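You operate a simulated robot arm through the tools that you are given. There is no shell and no other tool.

You are at the controls of a simulated robot arm. One attempt, no reset.

Task
Tighten the bar knob, clamp the die, wind the carriage to 80 on its rule, shut the short guard.

Only the result counts: the job must be done as asked and must still hold three seconds after the hand-in. Knocking over, shifting, dropping, spilling or breaking anything else fails it.

Robot
A 6-joint arm with a two-finger parallel gripper on a trunk, on a base that moves. Base frame: it is fixed to the floor where the robot stands at the start and does not move with it; the origin is under the middle of the robot, x ahead of it, y to its left, z up. Readings come in m, rad, newtons and seconds.
With the tool pointing down near the work surface it reaches from about 0.24 to 0.68 m from the robot's upright axis, wherever it stands. Its first joint turns from -2.897 to 2.897 rad. Places, roughly: black bar knob [0.5, 0, 0.7]; die stand [0.4, -0.2, 0.3]; front grease cup [0.5, 0.2, 1.2]; red die clamp [0.3, -0.3, 0.8]; round die [0.75, 3.5, 0.75]; short yellow guard [0.7, -0.4, 0.9]. Payload 4.1 kg.
Tool frame: the origin (TCP) lies between the finger pads and is the grasp point; the fingertips stand 0.023 m ahead of it; z points along the fingers, y is the line along which they close. The gripper opens to 0.094 m. The fingers are 0.038 m wide and 0.01 m thick; the gripper's body (0.054 by 0.096 m) begins 0.039 m behind the TCP.
Orientation is that of the tool frame in the base frame, as a unit quaternion [x, y, z, w]. With the fingers straight down and closing along the base's y, the tool's x points along the base's -x, its y along +y and its z along -z.

Tools
- The arm moves only by the tool jog_arm. Its argument "plan" is a list of rows, each a list of 7 numbers: the shift along the tool's x, y, z in m, then the turn, a rotation vector about the tool's x, y, z in rad, then the closure in counts, from 0 (fully open) to 255 (shut). In form: [[tx, ty, tz, wx, wy, wz, hand], ...]. A call has 1 to 20 rows; each row shifts and turns the commanded pose from where the row before left it, along the tool's axes as they then stand. A row lasts 0.2 s, in which the tool goes at most 0.05 m and 0.15 rad; a call with a longer step from one row to the next is refused whole, and so is a gripper value outside its range. Where a pose cannot be reached the arm comes as near as it can. A force on the tool above 40 N (or 10 N above the force at the start of the call, whichever is more), or a blocked arm, ends the call early, and 0.2 s more pass. The fingers move at their own pace (about 0.045 m/s each) and stop on an object; they squeeze with about 29 N. The grip force told is the motor's: it shows also when the fingers shut on nothing. Time passes only in rows, and 0.2 s behind the last, so rows that do not move let the fingers close. The reply holds the time, the measured pose of the TCP, the force on the tool along the base axes, the opening and the grip force, in the units named above and with some noise, with the torque about the TCP (base axes, N m) and any sound that the robot's microphone picked up.
- Cameras (640 x 400 px; columns grow to the right, rows downward): "scene" is now at [0.0107, 0.1215, 1.5512]; the picture's right is [-0.47, -0.88, 0.00], its down [-0.60, 0.32, -0.73] and it looks along [0.64, -0.35, -0.68] (base axes); focal length 214 px, centre (320, 200). "wrist" rides on the gripper at [0.086, 0.016, -0.075] in the tool frame; the picture's right is [-0.18, 0.98, 0.00], its down [-0.58, -0.11, -0.81] and it looks along [-0.79, -0.15, 0.59] (tool axes); focal length 243 px, centre (320, 200). There is no depth. A picture from a camera that has moved, and an enlarged one, comes with that camera's place and axes in the base frame and with its lens. The place of the scene camera against the robot may be out by one fixed shift of up to 0.012 m in any direction.
- get_image(camera): a new picture of that camera. The clock stands still meanwhile.
- move_column(by): slides the trunk up (or, below 0, down) by that many m; the arm and the scene camera ride with it, the base frame stays. It gives what a move gives, with no picture.
- steer(legs): drives the robot by 1 to 6 legs, each [ahead, turn to the left] in m and rad, along the robot's own axes; the way and the turn of a leg run together, so that a leg with both is an arc; at most 1.5 m and 3.142 rad a leg. The arm and the cameras ride along, it lands a little off, and it stops where it bumps. It gives what a move gives.
- head_to(pan, tilt): turns the head with the scene camera to pan (to the left, within 2.705 rad either way) and tilt (down, from -0.506 to 1.204), counted from straight ahead of the robot. It gives what a move gives.
- close_up(camera, box): a new picture of the part [left, top, right, bottom] of that camera's present view, enlarged. The clock stands still meanwhile.
- hand_in(): hands the job in; it is judged then, once.

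Nothing tells you exact positions but the pictures and the camera data. Unless the task says otherwise, let go and move clear before handing in.

The tools are called as name(argument=value, ...) on one line, values as JSON. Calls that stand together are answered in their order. jog_arm: Moves the arm, as the interface text tells. Its arguments: {"type":"object","properties":{"plan":{"type":"array"}},"required":["plan"]} The other tools are called the same way: move_column (by) moves the trunk up or down; steer (legs) drives the base; head_to (pan, tilt) turns the head that bears the scene camera; get_image (camera) takes a picture; close_up (camera, box) takes an enlarged picture of a part of a camera's view; hand_in () hands the job in.

At the start:

```text
time: 0.0
ee_pos: [0.2607, -0.219, 1.3915]
tcp_rot: [0.0, 1.0, 0.0, 0.0]
contact_force: [-0.2, -0.2, 0.0]
ft_torque: [-0.02, 0.02, 0.03]
opening: 0.094
finger_force: 0.0
trunk travel left (down, up): [-0.513, 0.077]
robot x, y, heading: [0.003, 0.0026, 0.001]
head pan, tilt (commanded): [-0.494, 0.75]
```

scene: 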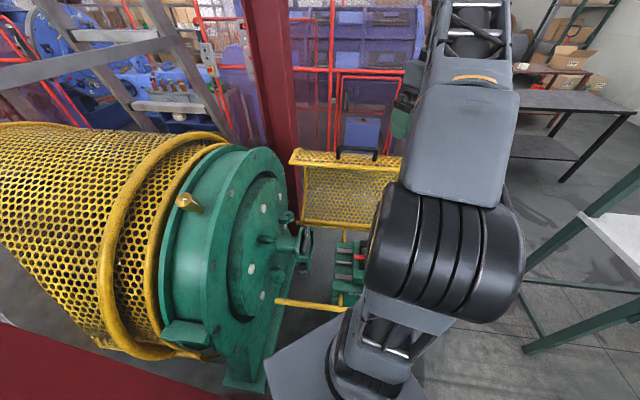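
wrist: 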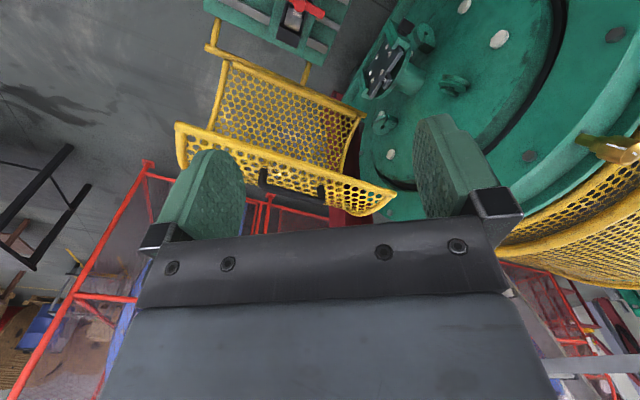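

I see a large green machine with a yellow mesh drum guard, a carriage/rail with a short yellow guard standing open, and a red part (die clamp). I'll look around with the head before moving anything.

get_image(camera="scene")

close_up(camera="scene", box=[240, 140, 440, 320])

close_up(camera="wrist", box=[160, 0, 480, 200])

```text
taken
camera scene: at [0.0107, 0.1215, 1.5512], right [-0.47, -0.88, 0.0], down [-0.6, 0.32, -0.73], along [0.64, -0.35, -0.68], focal length 214 px, centre (320, 200)
```

scene: 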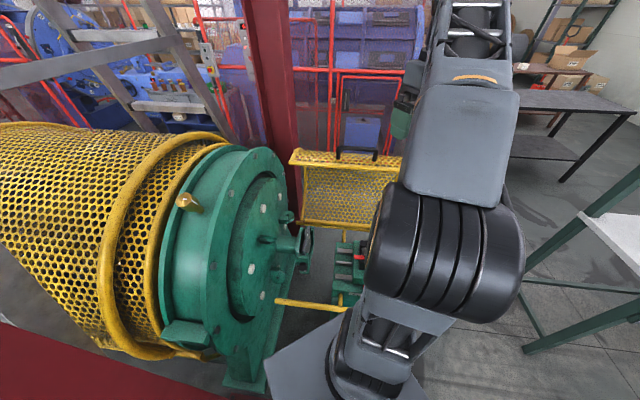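

```text
2.22 times, centred on (340, 230) of scene
camera zoom: at [0.0107, 0.1215, 1.5512], right [-0.47, -0.88, 0.0], down [-0.6, 0.32, -0.73], along [0.64, -0.35, -0.68], focal length 477 px, centre (276, 133)
```

zoom: 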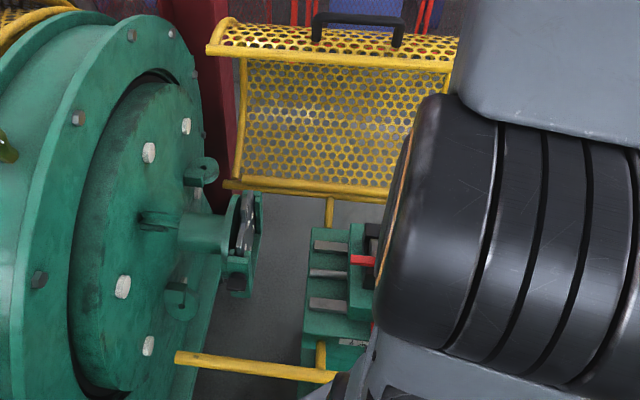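

```text
2.00 times, centred on (320, 100) of wrist
camera zoom: at [0.1755, -0.2012, 1.4653], right [0.18, 0.98, 0.0], down [0.58, -0.11, 0.81], along [0.79, -0.15, -0.59], focal length 485 px, centre (320, 400)
```

zoom: 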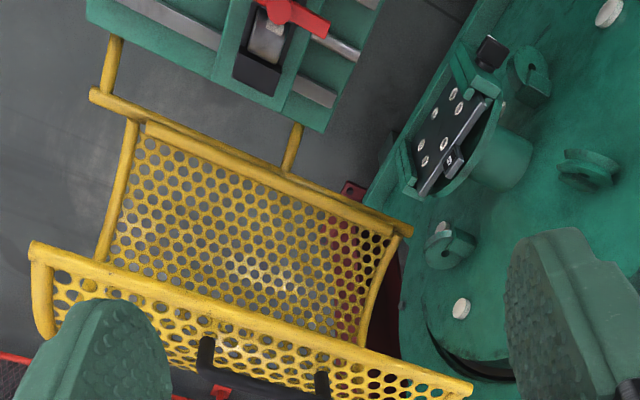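

The arm blocks part of the view. I'll pan the head around to survey the machine, the floor to the left (where the die is said to be), and find obstacles.

head_to(pan=0.0, tilt=0.75)

get_image(camera="scene")

head_to(pan=1.0, tilt=0.5)

get_image(camera="scene")

head_to(pan=2.0, tilt=0.5)

get_image(camera="scene")

head_to(pan=-1.3, tilt=0.7)

get_image(camera="scene")

```text
time: 0.9
ee_pos: [0.2621, -0.2175, 1.3914]
tcp_rot: [0.001, 1.0, 0.0, 0.0]
contact_force: [-0.2, -0.1, -0.1]
ft_torque: [0.0, -0.01, 0.0]
opening: 0.0941
finger_force: 0.0
trunk travel left (down, up): [-0.513, 0.077]
robot x, y, heading: [-0.0026, -0.0022, -0.002]
head pan, tilt (commanded): [0.0, 0.75]
```

```text
taken
camera scene: at [0.0206, 0.1606, 1.5513], right [0.0, -1.0, 0.0], down [-0.68, 0.0, -0.73], along [0.73, 0.0, -0.68], focal length 214 px, centre (320, 200)
```

scene: 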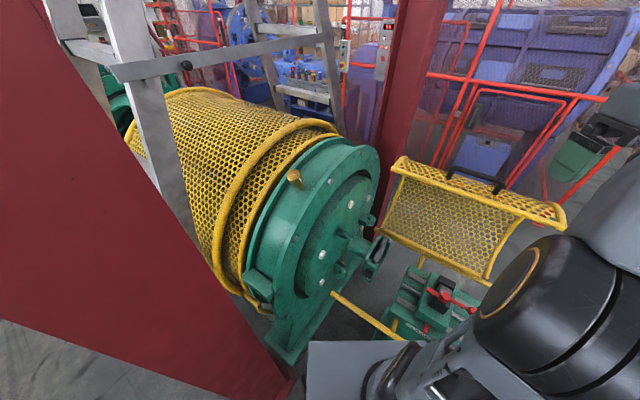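

```text
time: 2.2
ee_pos: [0.2611, -0.2185, 1.3901]
tcp_rot: [0.0, 1.0, 0.0, 0.001]
contact_force: [0.1, 0.0, 0.0]
ft_torque: [0.03, 0.01, 0.02]
opening: 0.0941
finger_force: 0.2
trunk travel left (down, up): [-0.513, 0.077]
robot x, y, heading: [-0.0021, -0.0005, -0.002]
head pan, tilt (commanded): [1.0, 0.499]
```

```text
taken
camera scene: at [-0.013, 0.2372, 1.5732], right [0.84, -0.54, 0.0], down [-0.26, -0.4, -0.88], along [0.47, 0.74, -0.48], focal length 214 px, centre (320, 200)
```

scene: 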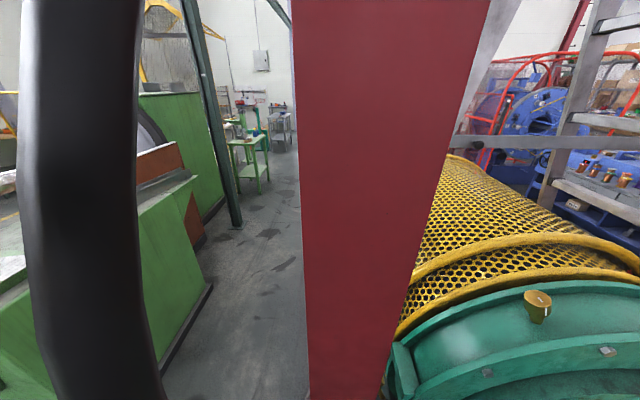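

```text
time: 3.5
ee_pos: [0.263, -0.2172, 1.3907]
tcp_rot: [0.0, 1.0, 0.0, 0.0]
contact_force: [-0.8, -0.3, 0.9]
ft_torque: [0.01, -0.02, -0.02]
opening: 0.0937
finger_force: 0.0
trunk travel left (down, up): [-0.513, 0.077]
robot x, y, heading: [-0.0008, 0.0008, 0.001]
head pan, tilt (commanded): [2.0, 0.499]
```

```text
taken
camera scene: at [-0.1001, 0.2435, 1.5732], right [0.91, 0.42, 0.0], down [0.2, -0.44, -0.88], along [-0.36, 0.8, -0.48], focal length 214 px, centre (320, 200)
```

scene: 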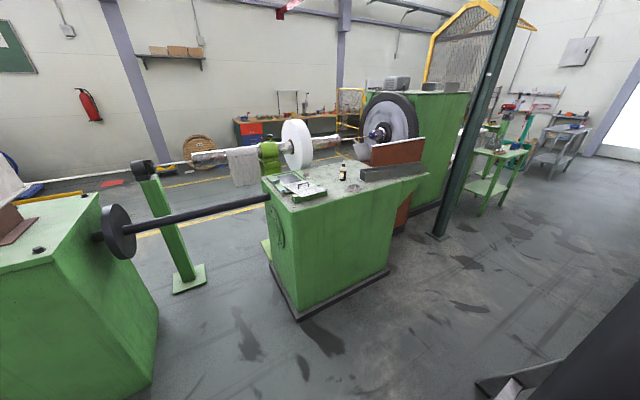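

```text
time: 6.3
ee_pos: [0.262, -0.2189, 1.3921]
tcp_rot: [0.0, 1.0, 0.0, 0.0]
contact_force: [-0.9, -0.9, -0.5]
ft_torque: [0.04, 0.0, 0.02]
opening: 0.0939
finger_force: 0.0
trunk travel left (down, up): [-0.513, 0.077]
robot x, y, heading: [-0.001, -0.0013, -0.001]
head pan, tilt (commanded): [-1.3, 0.7]
```

```text
taken
camera scene: at [-0.0395, 0.0789, 1.5555], right [-0.96, -0.27, 0.0], down [-0.17, 0.62, -0.77], along [0.2, -0.74, -0.64], focal length 214 px, centre (320, 200)
```

scene: 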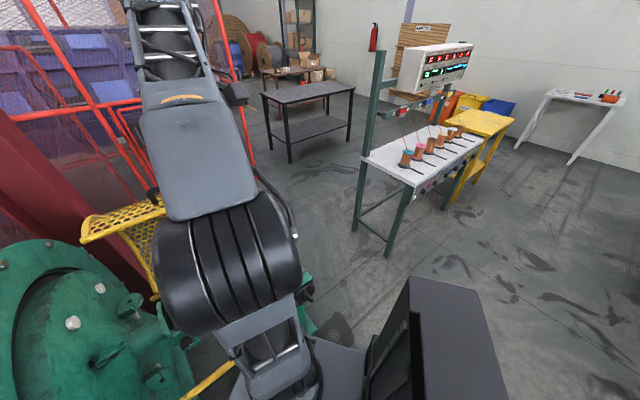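

The red clamp and green die stand sit just ahead-right of the robot; a green trolley far left likely carries the round die. I'll zoom in on the stand, the knob, the guard and the trolley.

head_to(pan=-0.1, tilt=0.95)

get_image(camera="scene")

close_up(camera="scene", box=[380, 160, 540, 260])

close_up(camera="scene", box=[300, 110, 460, 210])

head_to(pan=1.3, tilt=0.3)

get_image(camera="scene")

```text
time: 7.7
ee_pos: [0.2624, -0.2187, 1.3912]
tcp_rot: [-0.001, 1.0, 0.0, 0.0]
contact_force: [0.9, 0.0, 0.4]
ft_torque: [-0.01, 0.02, 0.02]
opening: 0.0939
finger_force: 0.1
trunk travel left (down, up): [-0.513, 0.077]
robot x, y, heading: [0.0006, 0.0024, 0.0]
head pan, tilt (commanded): [-0.099, 0.949]
```

```text
taken
camera scene: at [0.0101, 0.1534, 1.5357], right [-0.1, -0.99, 0.0], down [-0.81, 0.08, -0.58], along [0.58, -0.06, -0.81], focal length 214 px, centre (320, 200)
```

scene: 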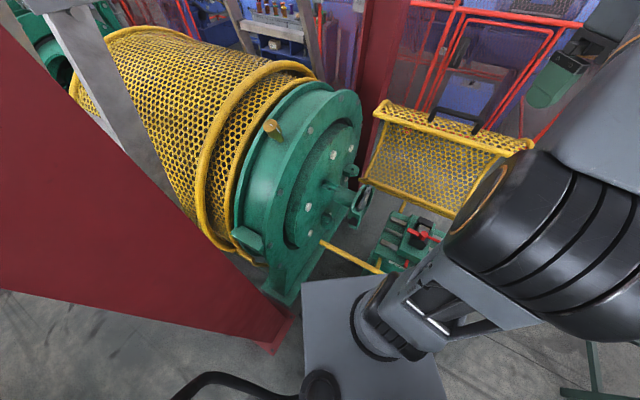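

```text
4.00 times, centred on (460, 210) of scene
camera zoom: at [0.0101, 0.1534, 1.5357], right [-0.1, -0.99, 0.0], down [-0.81, 0.08, -0.58], along [0.58, -0.06, -0.81], focal length 858 px, centre (-240, 160)
```

zoom: 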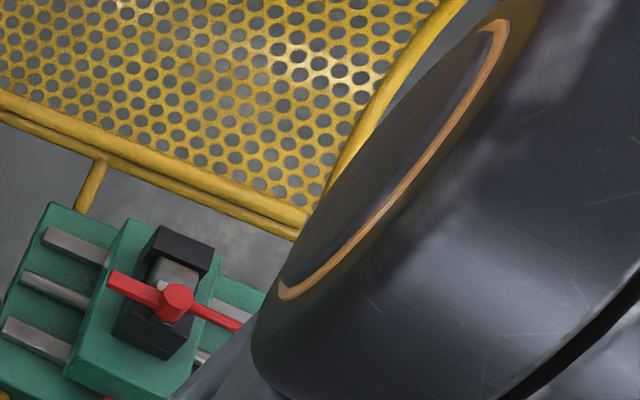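

```text
4.00 times, centred on (380, 160) of scene
camera zoom: at [0.0101, 0.1534, 1.5357], right [-0.1, -0.99, 0.0], down [-0.81, 0.08, -0.58], along [0.58, -0.06, -0.81], focal length 858 px, centre (80, 360)
```

zoom: 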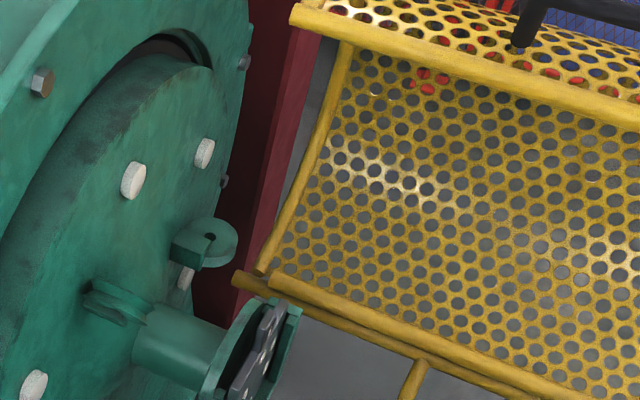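

```text
time: 9.2
ee_pos: [0.262, -0.2183, 1.3891]
tcp_rot: [0.001, 1.0, 0.0, 0.0]
contact_force: [-0.5, -0.4, 0.6]
ft_torque: [0.01, 0.0, 0.01]
opening: 0.0939
finger_force: 0.0
trunk travel left (down, up): [-0.513, 0.077]
robot x, y, heading: [0.003, 0.002, 0.001]
head pan, tilt (commanded): [1.3, 0.3]
```

```text
taken
camera scene: at [-0.0372, 0.2507, 1.5916], right [0.96, -0.27, 0.0], down [-0.08, -0.29, -0.96], along [0.26, 0.92, -0.3], focal length 214 px, centre (320, 200)
```

scene: 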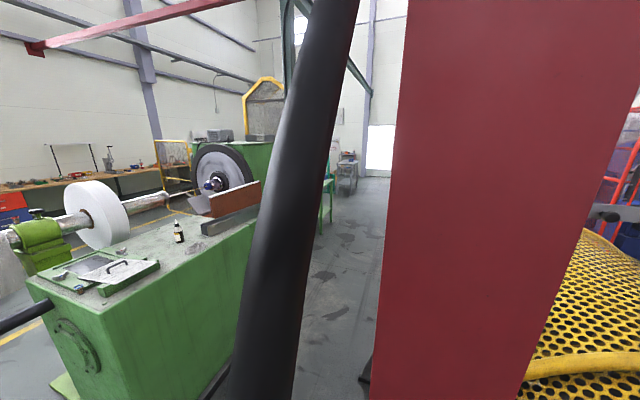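

I need a better look at the die stand and the knob. I'll pitch the tool so the wrist camera looks down at the stand from where it is.

jog_arm(plan=[[0, 0, 0, 0, 0.15, 0, 0], [0, 0, 0, 0, 0.15, 0, 0], [0, 0, 0, 0, 0.15, 0, 0]])

get_image(camera="wrist")

head_to(pan=-0.3, tilt=0.9)

get_image(camera="scene")

```text
time: 10.0
ee_pos: [0.2497, -0.2297, 1.3104]
tcp_rot: [0.0, 0.975, -0.001, -0.223]
contact_force: [-0.6, 0.5, -0.6]
ft_torque: [0.0, 0.03, -0.01]
opening: 0.0942
finger_force: 0.0
out of reach, approached as far as the arm can: row 1, 2, 3
trunk travel left (down, up): [-0.513, 0.077]
robot x, y, heading: [-0.0017, 0.0008, 0.003]
head pan, tilt (commanded): [1.3, 0.3]
```

```text
taken
camera wrist: at [0.2032, -0.2116, 1.4142], right [0.16, 0.98, -0.08], down [0.87, -0.11, 0.47], along [0.46, -0.15, -0.88], focal length 243 px, centre (320, 200)
```

wrist: 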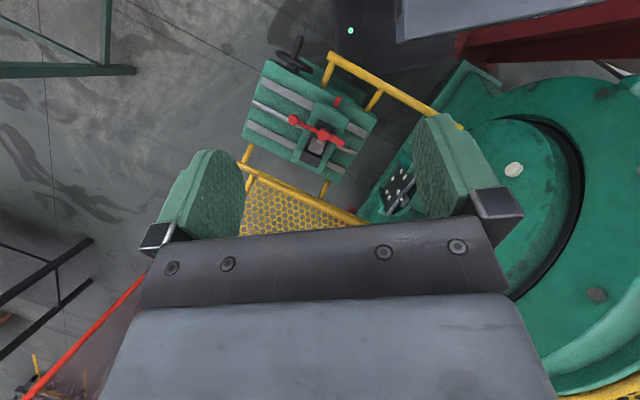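

```text
time: 11.7
ee_pos: [0.2496, -0.2291, 1.3098]
tcp_rot: [0.001, 0.975, -0.001, -0.221]
contact_force: [0.2, -0.3, -0.1]
ft_torque: [-0.02, 0.01, 0.02]
opening: 0.0942
finger_force: 0.1
trunk travel left (down, up): [-0.513, 0.077]
robot x, y, heading: [0.0012, -0.003, -0.001]
head pan, tilt (commanded): [-0.3, 0.901]
```

```text
taken
camera scene: at [0.0099, 0.1384, 1.5394], right [-0.3, -0.96, 0.0], down [-0.75, 0.23, -0.62], along [0.59, -0.18, -0.78], focal length 214 px, centre (320, 200)
```

scene: 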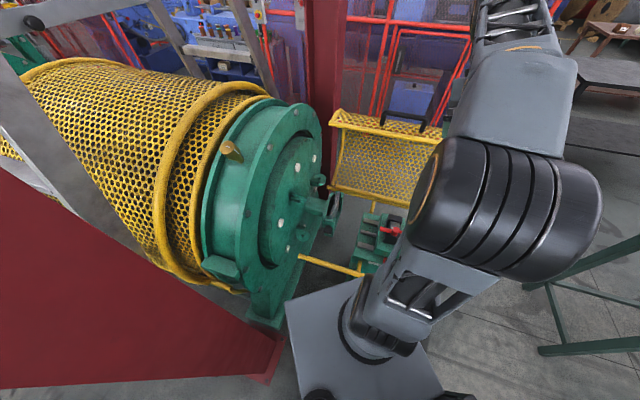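

Now the wrist camera sees the stand from above: green bed, red clamp, black handwheel. I'll zoom in.

close_up(camera="wrist", box=[230, 20, 390, 210])

close_up(camera="wrist", box=[350, 120, 450, 220])

```text
2.11 times, centred on (310, 115) of wrist
camera zoom: at [0.203, -0.2115, 1.4144], right [0.17, 0.98, -0.08], down [0.87, -0.11, 0.48], along [0.46, -0.15, -0.88], focal length 511 px, centre (341, 379)
```

zoom: 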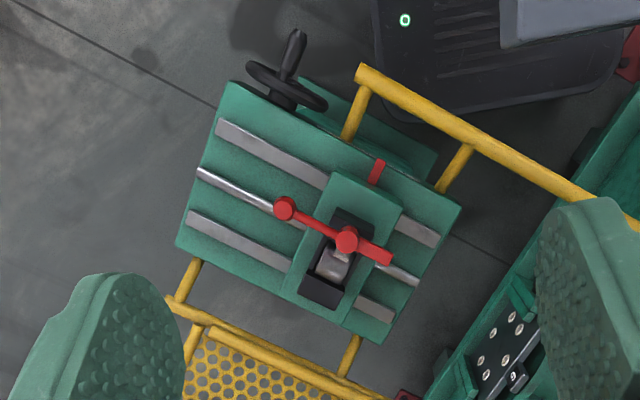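

```text
4.00 times, centred on (400, 170) of wrist
camera zoom: at [0.203, -0.2115, 1.4144], right [0.17, 0.98, -0.08], down [0.87, -0.11, 0.48], along [0.46, -0.15, -0.88], focal length 970 px, centre (0, 320)
```

zoom: 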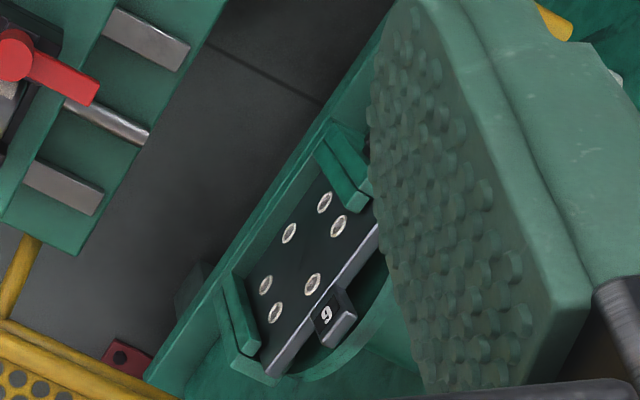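

The stand has a carriage on rails with a red pointer, a red lever clamp over a black pocket, and a handwheel with a crank. I need to know whether the pocket already holds the die, so I'll lower the wrist camera for a closer look.

jog_arm(plan=[[-0.0218, 0, 0.045, 0, 0, 0, 0], [-0.0218, 0, 0.045, 0, 0, 0, 0], [-0.0218, 0, 0.045, 0, 0, 0, 0], [-0.0218, 0, 0.045, 0, 0, 0, 0]])

get_image(camera="wrist")

```text
time: 12.7
ee_pos: [0.2458, -0.23, 1.1067]
tcp_rot: [0.0, 0.975, 0.0, -0.223]
contact_force: [0.5, 0.5, 0.1]
ft_torque: [0.0, 0.03, 0.0]
opening: 0.0939
finger_force: 0.0
trunk travel left (down, up): [-0.513, 0.077]
robot x, y, heading: [0.0021, -0.0003, -0.0]
head pan, tilt (commanded): [-0.3, 0.901]
```

```text
taken
camera wrist: at [0.2014, -0.2127, 1.2116], right [0.17, 0.98, -0.08], down [0.87, -0.11, 0.47], along [0.46, -0.15, -0.88], focal length 243 px, centre (320, 200)
```

wrist: 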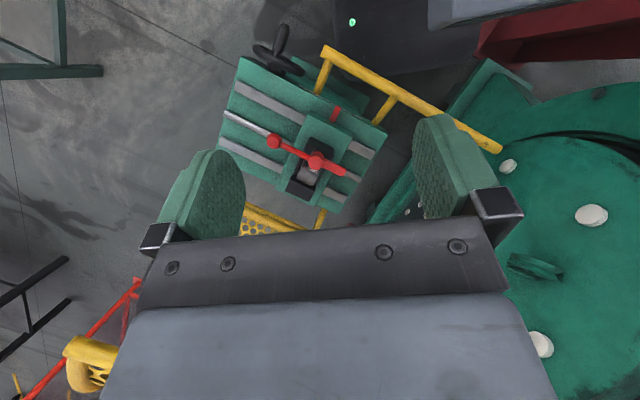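

close_up(camera="wrist", box=[210, 20, 400, 220])

close_up(camera="wrist", box=[260, 110, 360, 210])

```text
2.00 times, centred on (305, 120) of wrist
camera zoom: at [0.2014, -0.2127, 1.2116], right [0.17, 0.98, -0.08], down [0.87, -0.11, 0.47], along [0.46, -0.15, -0.88], focal length 485 px, centre (350, 360)
```

zoom: 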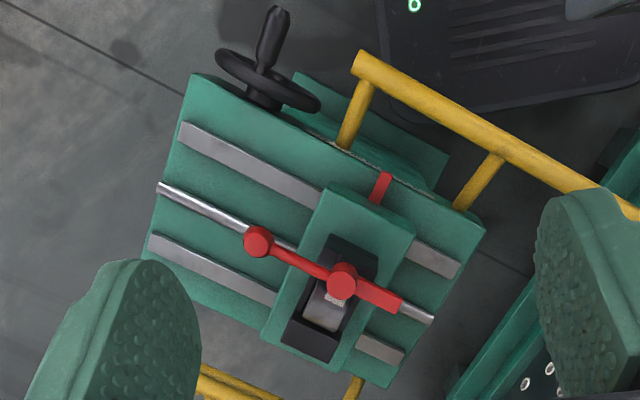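

```text
4.00 times, centred on (310, 160) of wrist
camera zoom: at [0.2014, -0.2127, 1.2116], right [0.17, 0.98, -0.08], down [0.87, -0.11, 0.47], along [0.46, -0.15, -0.88], focal length 970 px, centre (360, 360)
```

zoom: 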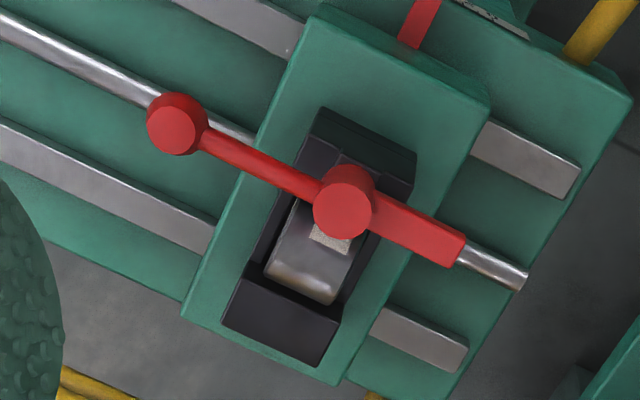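

A grey block seems to sit in the black pocket under the red clamp; hub at about (0.336, -0.276, 0.81). Handwheel sits at the left end, facing the robot. Next I turn the wrist toward the drum face to find the black bar knob.

jog_arm(plan=[[0, 0, 0, 0.064, 0, -0.134, 0], [0, 0, 0, 0.064, 0, -0.134, 0], [0, 0, 0, 0.064, 0, -0.134, 0], [0, 0, 0, 0.064, 0, -0.134, 0], [0, 0, 0, 0.064, 0, -0.134, 0], [0, 0, 0, 0.064, 0, -0.134, 0]])

get_image(camera="wrist")

get_image(camera="scene")

```text
time: 14.1
ee_pos: [0.248, -0.229, 1.1095]
tcp_rot: [-0.422, 0.879, -0.095, -0.2]
contact_force: [-0.2, 0.3, 0.8]
ft_torque: [0.0, 0.03, -0.02]
opening: 0.0942
finger_force: 0.0
trunk travel left (down, up): [-0.513, 0.077]
robot x, y, heading: [-0.0005, 0.0041, -0.004]
head pan, tilt (commanded): [-0.3, 0.901]
```

```text
taken
camera wrist: at [0.2078, -0.2532, 1.2144], right [-0.66, 0.74, -0.08], down [0.63, 0.61, 0.47], along [0.4, 0.27, -0.88], focal length 243 px, centre (320, 200)
```

wrist: 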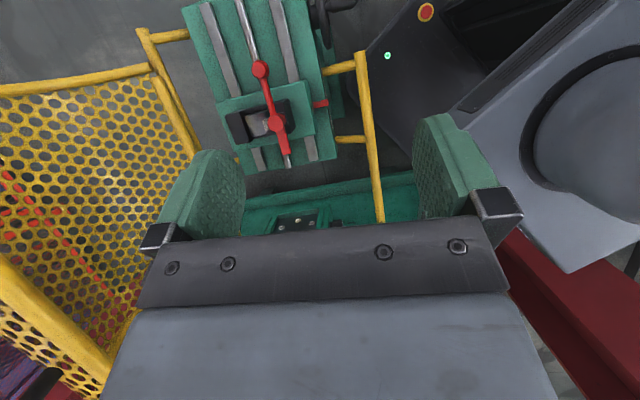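

```text
taken
camera scene: at [0.0098, 0.1385, 1.5393], right [-0.3, -0.96, 0.0], down [-0.75, 0.23, -0.62], along [0.59, -0.18, -0.78], focal length 214 px, centre (320, 200)
```

scene: 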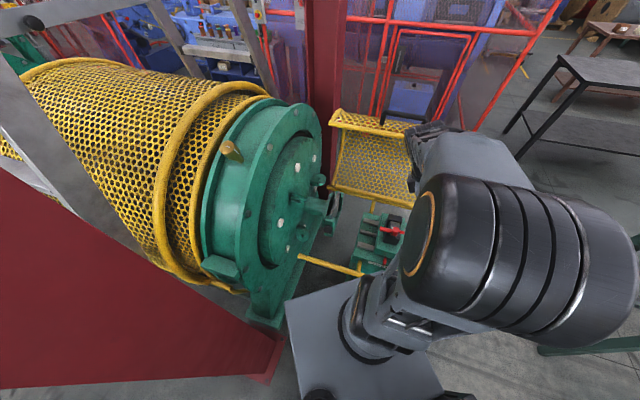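

Good angle; now I pitch the wrist camera up toward the drum face to see the knob.

jog_arm(plan=[[0, 0, 0, 0, -0.15, 0, 0], [0, 0, 0, 0, -0.15, 0, 0], [0, 0, 0, 0, -0.1, 0, 0]])

get_image(camera="wrist")

close_up(camera="wrist", box=[220, 0, 440, 220])

```text
time: 14.9
ee_pos: [0.2492, -0.2294, 1.1113]
tcp_rot: [-0.431, 0.902, -0.008, -0.022]
contact_force: [0.2, 0.2, -0.5]
ft_torque: [-0.03, 0.01, -0.01]
opening: 0.0938
finger_force: 0.1
trunk travel left (down, up): [-0.513, 0.077]
robot x, y, heading: [-0.0017, -0.0005, 0.0]
head pan, tilt (commanded): [-0.3, 0.901]
```

```text
taken
camera wrist: at [0.1842, -0.282, 1.1887], right [-0.65, 0.76, -0.01], down [0.47, 0.41, 0.78], along [0.59, 0.5, -0.63], focal length 243 px, centre (320, 200)
```

wrist: 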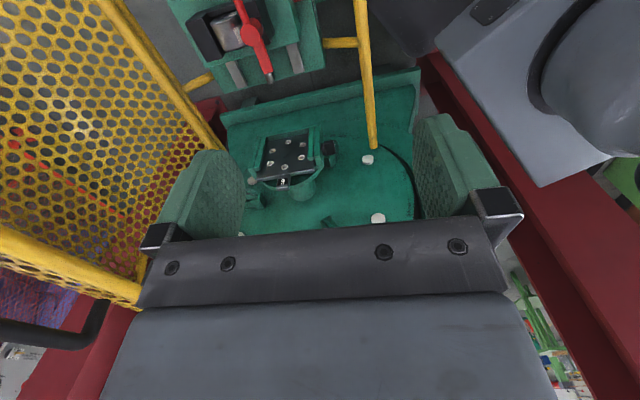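

```text
1.82 times, centred on (330, 110) of wrist
camera zoom: at [0.1842, -0.282, 1.1887], right [-0.65, 0.76, -0.01], down [0.47, 0.41, 0.78], along [0.59, 0.5, -0.63], focal length 441 px, centre (302, 364)
```

zoom: 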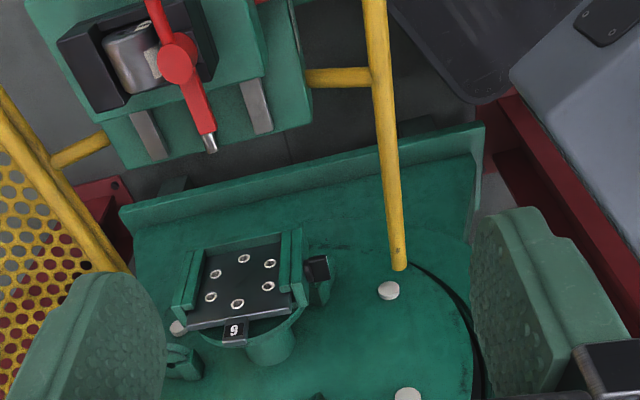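

The plate holder with the "9" plate is visible, with a black bar knob on its robot-facing side, and a round grey die in the pocket with a label. I'll zoom on each.

close_up(camera="wrist", box=[170, 0, 310, 90])

close_up(camera="wrist", box=[240, 110, 360, 210])

close_up(camera="wrist", box=[300, 125, 360, 175])

close_up(camera="scene", box=[280, 160, 420, 290])

```text
4.44 times, centred on (240, 45) of wrist
camera zoom: at [0.1842, -0.282, 1.1887], right [-0.65, 0.76, -0.01], down [0.47, 0.41, 0.78], along [0.59, 0.5, -0.63], focal length 1078 px, centre (676, 889)
```

zoom: 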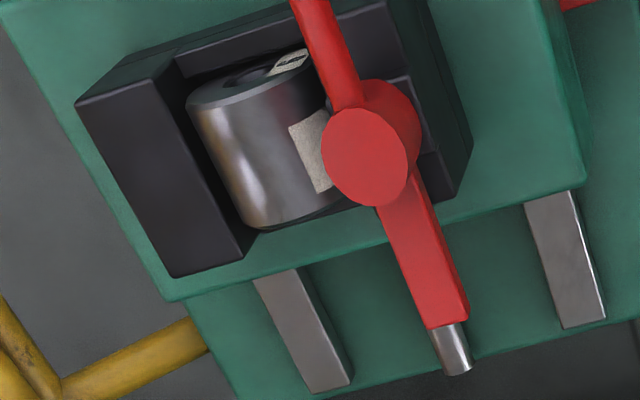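

```text
4.00 times, centred on (300, 160) of wrist
camera zoom: at [0.1842, -0.282, 1.1887], right [-0.65, 0.76, -0.01], down [0.47, 0.41, 0.78], along [0.59, 0.5, -0.63], focal length 970 px, centre (400, 360)
```

zoom: 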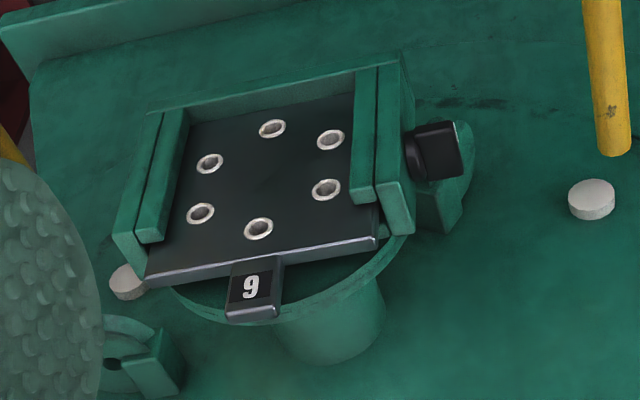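

```text
8.00 times, centred on (330, 150) of wrist
camera zoom: at [0.1842, -0.282, 1.1887], right [-0.65, 0.76, -0.01], down [0.47, 0.41, 0.78], along [0.59, 0.5, -0.63], focal length 1941 px, centre (240, 600)
```

zoom: 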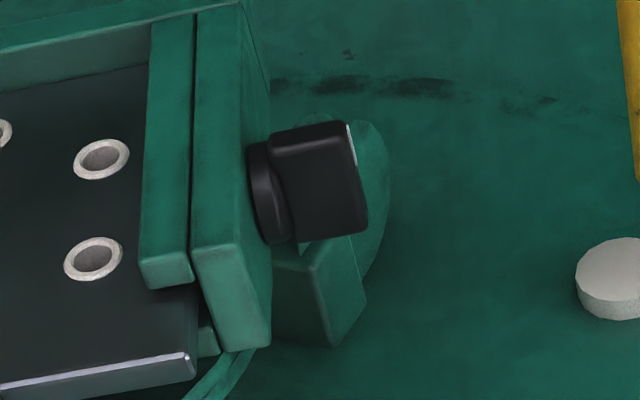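

```text
3.08 times, centred on (350, 225) of scene
camera zoom: at [0.0099, 0.1383, 1.5394], right [-0.3, -0.96, 0.0], down [-0.75, 0.23, -0.62], along [0.59, -0.18, -0.78], focal length 660 px, centre (228, 123)
```

zoom: 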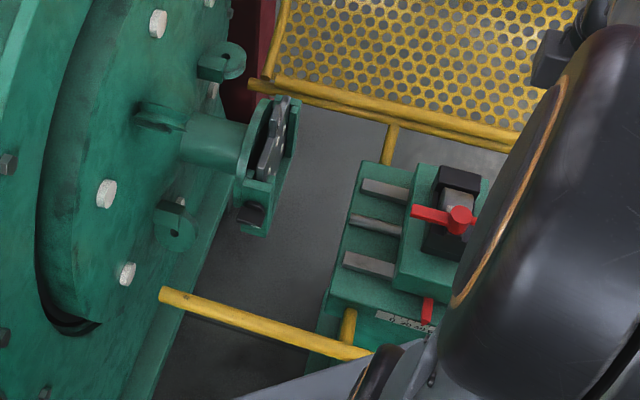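

A labelled round die already sits in the pocket, so the far one is just a spare. The bar knob is at roughly (0.447, -0.03, 0.735), axis pointing to the robot's side. I'll check the knob and rule at full zoom.

close_up(camera="scene", box=[320, 180, 370, 215])

close_up(camera="scene", box=[345, 240, 395, 275])

close_up(camera="scene", box=[290, 260, 460, 400])

```text
11.43 times, centred on (345, 198) of scene
camera zoom: at [0.0099, 0.1383, 1.5394], right [-0.3, -0.96, 0.0], down [-0.75, 0.23, -0.62], along [0.59, -0.18, -0.78], focal length 2451 px, centre (34, 229)
```

zoom: 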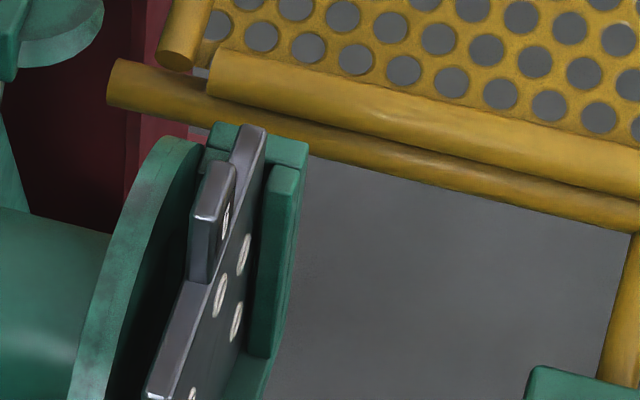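

```text
11.43 times, centred on (370, 258) of scene
camera zoom: at [0.0099, 0.1383, 1.5394], right [-0.3, -0.96, 0.0], down [-0.75, 0.23, -0.62], along [0.59, -0.18, -0.78], focal length 2451 px, centre (-251, -457)
```

zoom: 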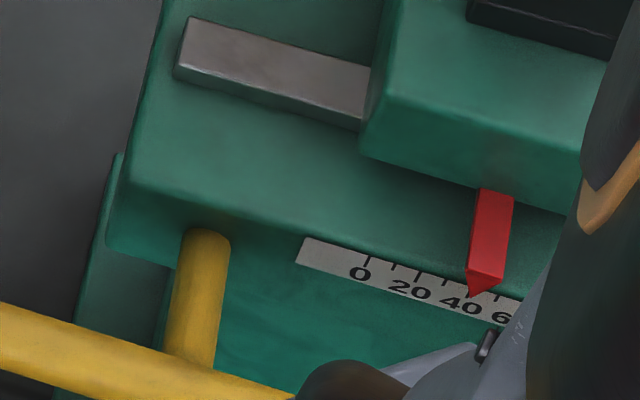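

```text
2.86 times, centred on (375, 330) of scene
camera zoom: at [0.0099, 0.1383, 1.5394], right [-0.3, -0.96, 0.0], down [-0.75, 0.23, -0.62], along [0.59, -0.18, -0.78], focal length 613 px, centre (163, -171)
```

zoom: 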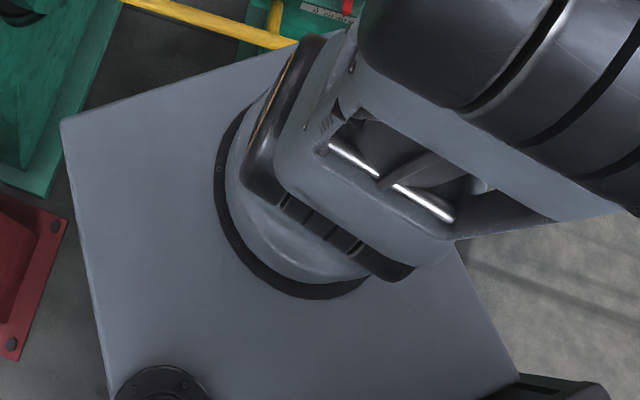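

The pointer reads about 43 on a rule that grows away from the drum (0 at drum side), so the carriage must go about 37 mm away from the drum. The knob's axis points at the robot, so I may want to back off to approach horizontally; checking the room behind.

head_to(pan=2.7, tilt=0.8)

get_image(camera="scene")

head_to(pan=-2.4, tilt=0.8)

get_image(camera="scene")

head_to(pan=1.4, tilt=1.0)

get_image(camera="scene")

```text
time: 17.5
ee_pos: [0.2482, -0.228, 1.1103]
tcp_rot: [-0.431, 0.902, -0.009, -0.023]
contact_force: [-0.4, -0.4, 1.3]
ft_torque: [0.01, 0.03, 0.02]
opening: 0.0941
finger_force: 0.1
trunk travel left (down, up): [-0.513, 0.077]
robot x, y, heading: [-0.0033, 0.0002, 0.003]
head pan, tilt (commanded): [2.7, 0.799]
```

```text
taken
camera scene: at [-0.1352, 0.1952, 1.5473], right [0.43, 0.9, 0.0], down [0.65, -0.31, -0.7], along [-0.63, 0.3, -0.72], focal length 214 px, centre (320, 200)
```

scene: 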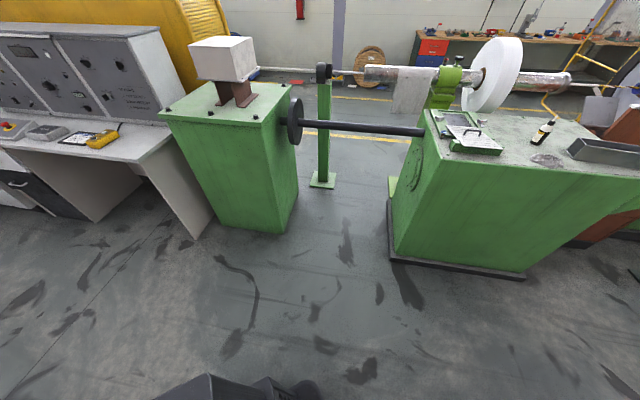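

```text
time: 21.5
ee_pos: [0.2494, -0.2279, 1.1105]
tcp_rot: [-0.432, 0.902, -0.01, -0.023]
contact_force: [0.3, -0.2, 0.2]
ft_torque: [-0.01, 0.01, 0.01]
opening: 0.094
finger_force: 0.0
trunk travel left (down, up): [-0.513, 0.077]
robot x, y, heading: [0.004, 0.0003, 0.001]
head pan, tilt (commanded): [-2.4, 0.799]
```

```text
taken
camera scene: at [-0.1217, 0.1062, 1.5473], right [-0.68, 0.74, 0.0], down [0.53, 0.48, -0.7], along [-0.51, -0.47, -0.72], focal length 214 px, centre (320, 200)
```

scene: 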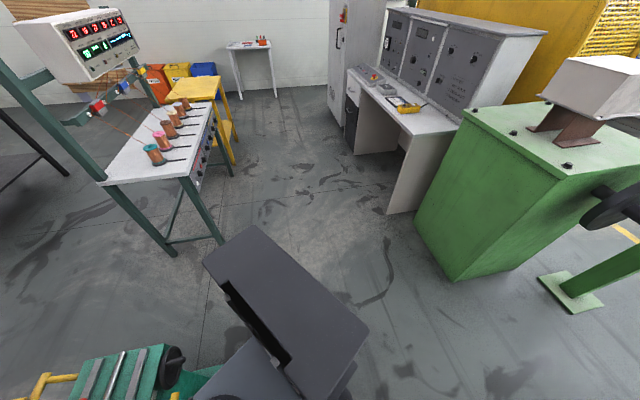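

```text
time: 24.6
ee_pos: [0.249, -0.2293, 1.1102]
tcp_rot: [-0.431, 0.902, -0.008, -0.023]
contact_force: [0.5, -0.3, 0.8]
ft_torque: [-0.01, -0.03, 0.01]
opening: 0.0941
finger_force: 0.1
trunk travel left (down, up): [-0.513, 0.077]
robot x, y, heading: [-0.0016, -0.0018, 0.001]
head pan, tilt (commanded): [1.4, 1.0]
```

```text
taken
camera scene: at [-0.0504, 0.2294, 1.5321], right [0.99, -0.17, 0.0], down [-0.14, -0.83, -0.54], along [0.09, 0.53, -0.84], focal length 214 px, centre (320, 200)
```

scene: 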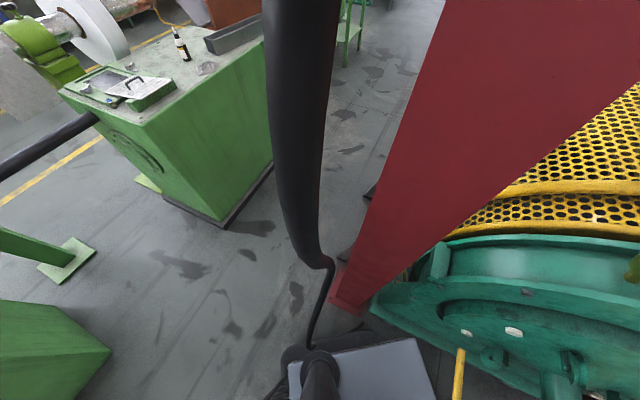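

There is clear floor behind the robot. I'll back off 0.2 m so that the arm can point its fingers horizontally at the knob without folding against its own plate.

steer(legs=[[-0.2, 0]])

head_to(pan=-0.35, tilt=0.7)

get_image(camera="scene")

get_image(camera="wrist")

```text
time: 26.2
ee_pos: [0.0524, -0.2283, 1.1106]
tcp_rot: [-0.433, 0.901, -0.01, -0.023]
contact_force: [0.5, 0.4, 0.1]
ft_torque: [0.0, -0.01, -0.02]
opening: 0.094
finger_force: 0.0
trunk travel left (down, up): [-0.513, 0.077]
robot x, y, heading: [-0.1951, -0.0032, 0.004]
head pan, tilt (commanded): [1.4, 1.0]
```

```text
time: 28.0
ee_pos: [0.0514, -0.2285, 1.1106]
tcp_rot: [-0.433, 0.901, -0.01, -0.022]
contact_force: [-0.4, 0.4, 0.3]
ft_torque: [0.03, 0.03, 0.0]
opening: 0.094
finger_force: 0.1
trunk travel left (down, up): [-0.513, 0.077]
robot x, y, heading: [-0.1977, -0.0016, 0.0]
head pan, tilt (commanded): [-0.351, 0.7]
```

```text
taken
camera scene: at [-0.1815, 0.1312, 1.5555], right [-0.34, -0.94, 0.0], down [-0.61, 0.22, -0.76], along [0.72, -0.26, -0.64], focal length 214 px, centre (320, 200)
```

scene: 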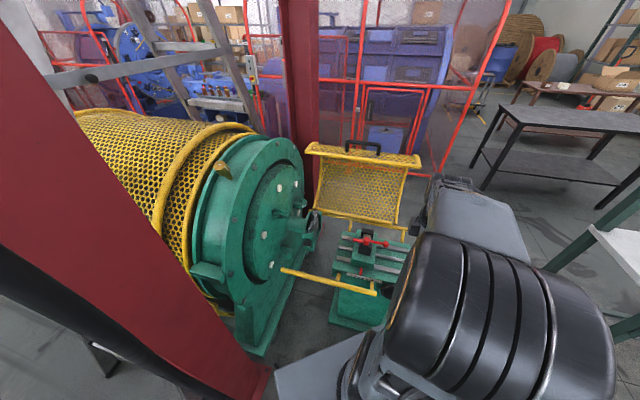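

```text
taken
camera wrist: at [-0.0129, -0.2814, 1.1889], right [-0.65, 0.76, -0.01], down [0.47, 0.41, 0.78], along [0.59, 0.5, -0.63], focal length 243 px, centre (320, 200)
```

wrist: 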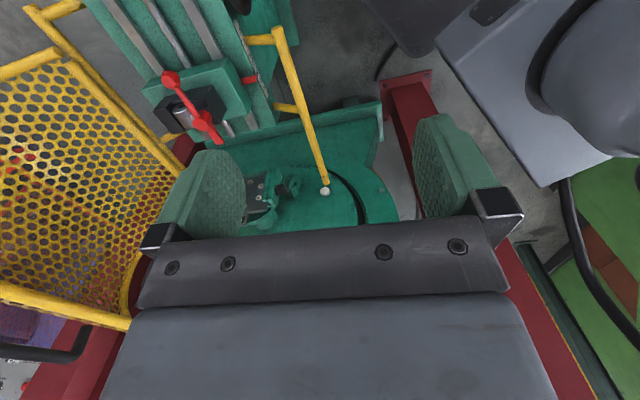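

The stand is now clearly visible to the scene camera. Zooming on the stand, knob and guard.

close_up(camera="scene", box=[325, 220, 415, 300])

close_up(camera="scene", box=[280, 195, 340, 255])

close_up(camera="scene", box=[290, 130, 430, 240])

```text
5.00 times, centred on (370, 260) of scene
camera zoom: at [-0.1815, 0.1312, 1.5555], right [-0.34, -0.94, 0.0], down [-0.61, 0.22, -0.76], along [0.72, -0.26, -0.64], focal length 1072 px, centre (70, -100)
```

zoom: 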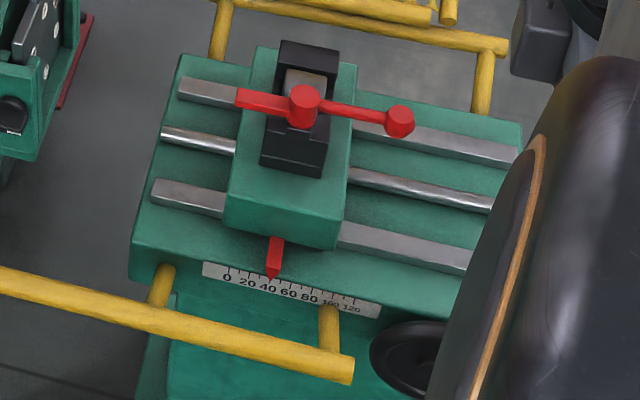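

```text
6.67 times, centred on (310, 225) of scene
camera zoom: at [-0.1815, 0.1312, 1.5555], right [-0.34, -0.94, 0.0], down [-0.61, 0.22, -0.76], along [0.72, -0.26, -0.64], focal length 1430 px, centre (387, 33)
```

zoom: 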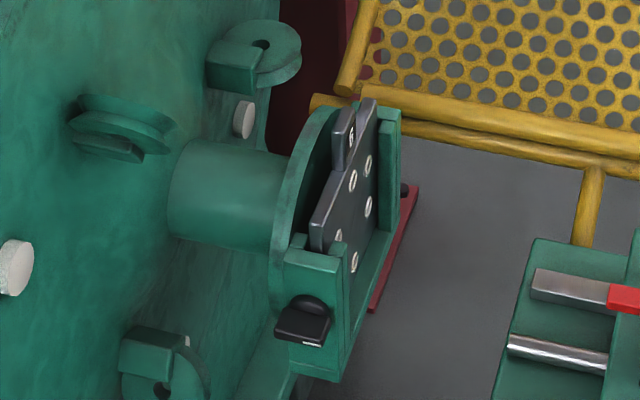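

```text
3.64 times, centred on (360, 185) of scene
camera zoom: at [-0.1815, 0.1312, 1.5555], right [-0.34, -0.94, 0.0], down [-0.61, 0.22, -0.76], along [0.72, -0.26, -0.64], focal length 780 px, centre (174, 254)
```

zoom: 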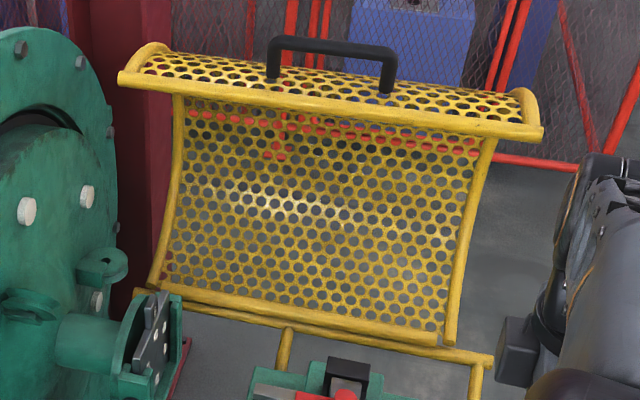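

The bar knob lies with its bar horizontal and carries a white mark. I'll move the gripper to clear space in front of the machine, then turn it horizontal toward the knob.

jog_arm(plan=[[-0.0371, -0.0103, 0.0056, 0, 0, 0, 0], [-0.0371, -0.0103, 0.0056, 0, 0, 0, 0], [-0.0371, -0.0103, 0.0056, 0, 0, 0, 0], [-0.0371, -0.0103, 0.0056, 0, 0, 0, 0], [-0.0371, -0.0103, 0.0056, 0, 0, 0, 0], [-0.0371, -0.0103, 0.0056, 0, 0, 0, 0], [-0.0371, -0.0103, 0.0056, 0, 0, 0, 0], [-0.0371, -0.0103, 0.0056, 0, 0, 0, 0]])

jog_arm(plan=[[0, 0, 0, 0.143, 0, 0, 0], [0, 0, 0, 0.143, 0, 0, 0], [0, 0, 0, 0.143, 0, 0, 0], [0, 0, 0, 0.143, 0, 0, 0], [0, 0, 0, 0.143, 0, 0, 0], [0, 0, 0, 0.143, 0, 0, 0], [0, 0, 0, 0.143, 0, 0, 0], [0, 0, 0, 0.143, 0, 0, 0], [0, 0, 0, 0.143, 0, 0, 0], [0, 0, 0, 0.143, 0, 0, 0], [0, 0, 0, 0.141, 0, 0, 0]])

get_image(camera="scene")

get_image(camera="wrist")

```text
time: 29.8
ee_pos: [0.3025, -0.0493, 1.05]
tcp_rot: [-0.432, 0.902, -0.009, -0.023]
contact_force: [-0.2, 0.2, 0.0]
ft_torque: [-0.02, 0.0, 0.01]
opening: 0.0939
finger_force: 0.0
trunk travel left (down, up): [-0.513, 0.077]
robot x, y, heading: [-0.1992, 0.0005, 0.003]
head pan, tilt (commanded): [-0.351, 0.7]
```

```text
time: 32.2
ee_pos: [0.3, -0.0493, 1.0506]
tcp_rot: [0.322, -0.63, 0.644, -0.291]
contact_force: [0.2, 0.0, 0.3]
ft_torque: [-0.01, 0.04, -0.04]
opening: 0.0938
finger_force: 0.0
trunk travel left (down, up): [-0.513, 0.077]
robot x, y, heading: [-0.1977, 0.0062, 0.007]
head pan, tilt (commanded): [-0.351, 0.7]
```

```text
taken
camera scene: at [-0.1813, 0.1313, 1.5555], right [-0.34, -0.94, 0.0], down [-0.61, 0.22, -0.76], along [0.72, -0.26, -0.64], focal length 214 px, centre (320, 200)
```

scene: 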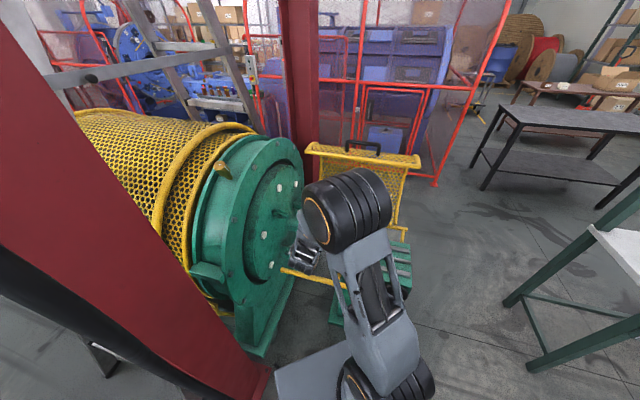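

```text
taken
camera wrist: at [0.1873, -0.0699, 1.0387], right [0.08, 0.11, -0.99], down [-0.26, 0.96, 0.08], along [0.96, 0.26, 0.11], focal length 243 px, centre (320, 200)
```

wrist: 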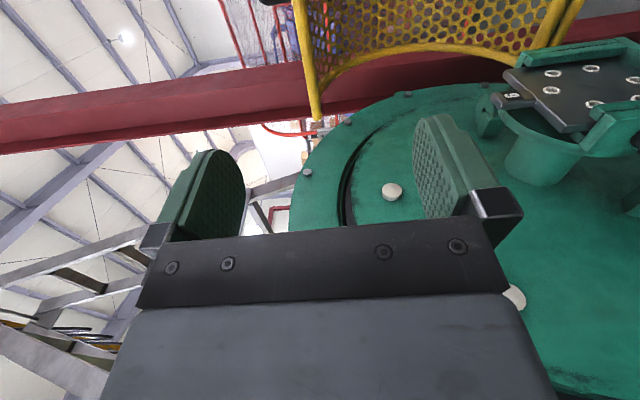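

Orientation works. Now I roll the gripper half a turn (camera passing over the top) so that the later tightening turn brings the camera upward, away from the tube.

jog_arm(plan=[[0, 0, 0, 0, 0, -0.15, 0], [0, 0, 0, 0, 0, -0.15, 0], [0, 0, 0, 0, 0, -0.15, 0], [0, 0, 0, 0, 0, -0.15, 0], [0, 0, 0, 0, 0, -0.15, 0], [0, 0, 0, 0, 0, -0.15, 0], [0, 0, 0, 0, 0, -0.15, 0], [0, 0, 0, 0, 0, -0.15, 0], [0, 0, 0, 0, 0, -0.15, 0], [0, 0, 0, 0, 0, -0.15, 0]])

get_image(camera="wrist")

get_image(camera="scene")

```text
time: 34.4
ee_pos: [0.2995, -0.0507, 1.0511]
tcp_rot: [0.666, -0.241, 0.668, 0.227]
contact_force: [-0.1, 0.1, 0.6]
ft_torque: [0.01, 0.01, 0.03]
opening: 0.094
finger_force: 0.1
trunk travel left (down, up): [-0.513, 0.077]
robot x, y, heading: [-0.1973, 0.0013, 0.005]
head pan, tilt (commanded): [-0.351, 0.7]
```

```text
taken
camera wrist: at [0.2303, -0.0163, 1.1372], right [-0.61, -0.76, -0.2], down [-0.56, 0.6, -0.58], along [0.56, -0.24, -0.79], focal length 243 px, centre (320, 200)
```

wrist: 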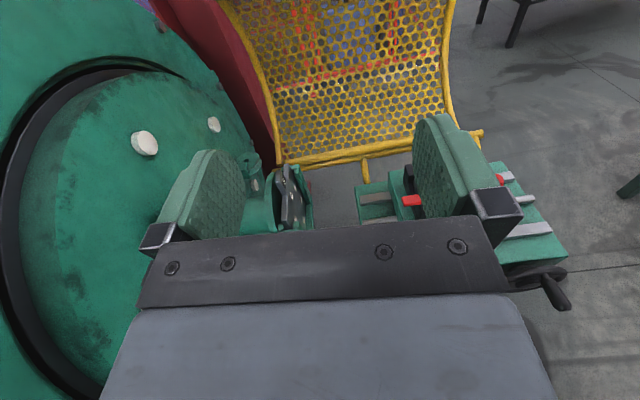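

```text
taken
camera scene: at [-0.1815, 0.1313, 1.5555], right [-0.34, -0.94, 0.0], down [-0.61, 0.22, -0.76], along [0.72, -0.26, -0.64], focal length 214 px, centre (320, 200)
```

scene: 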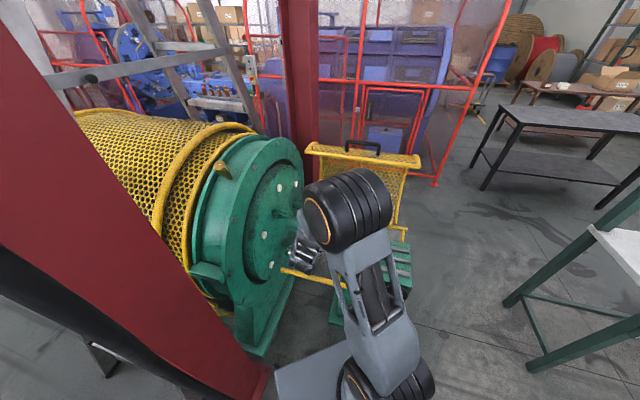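

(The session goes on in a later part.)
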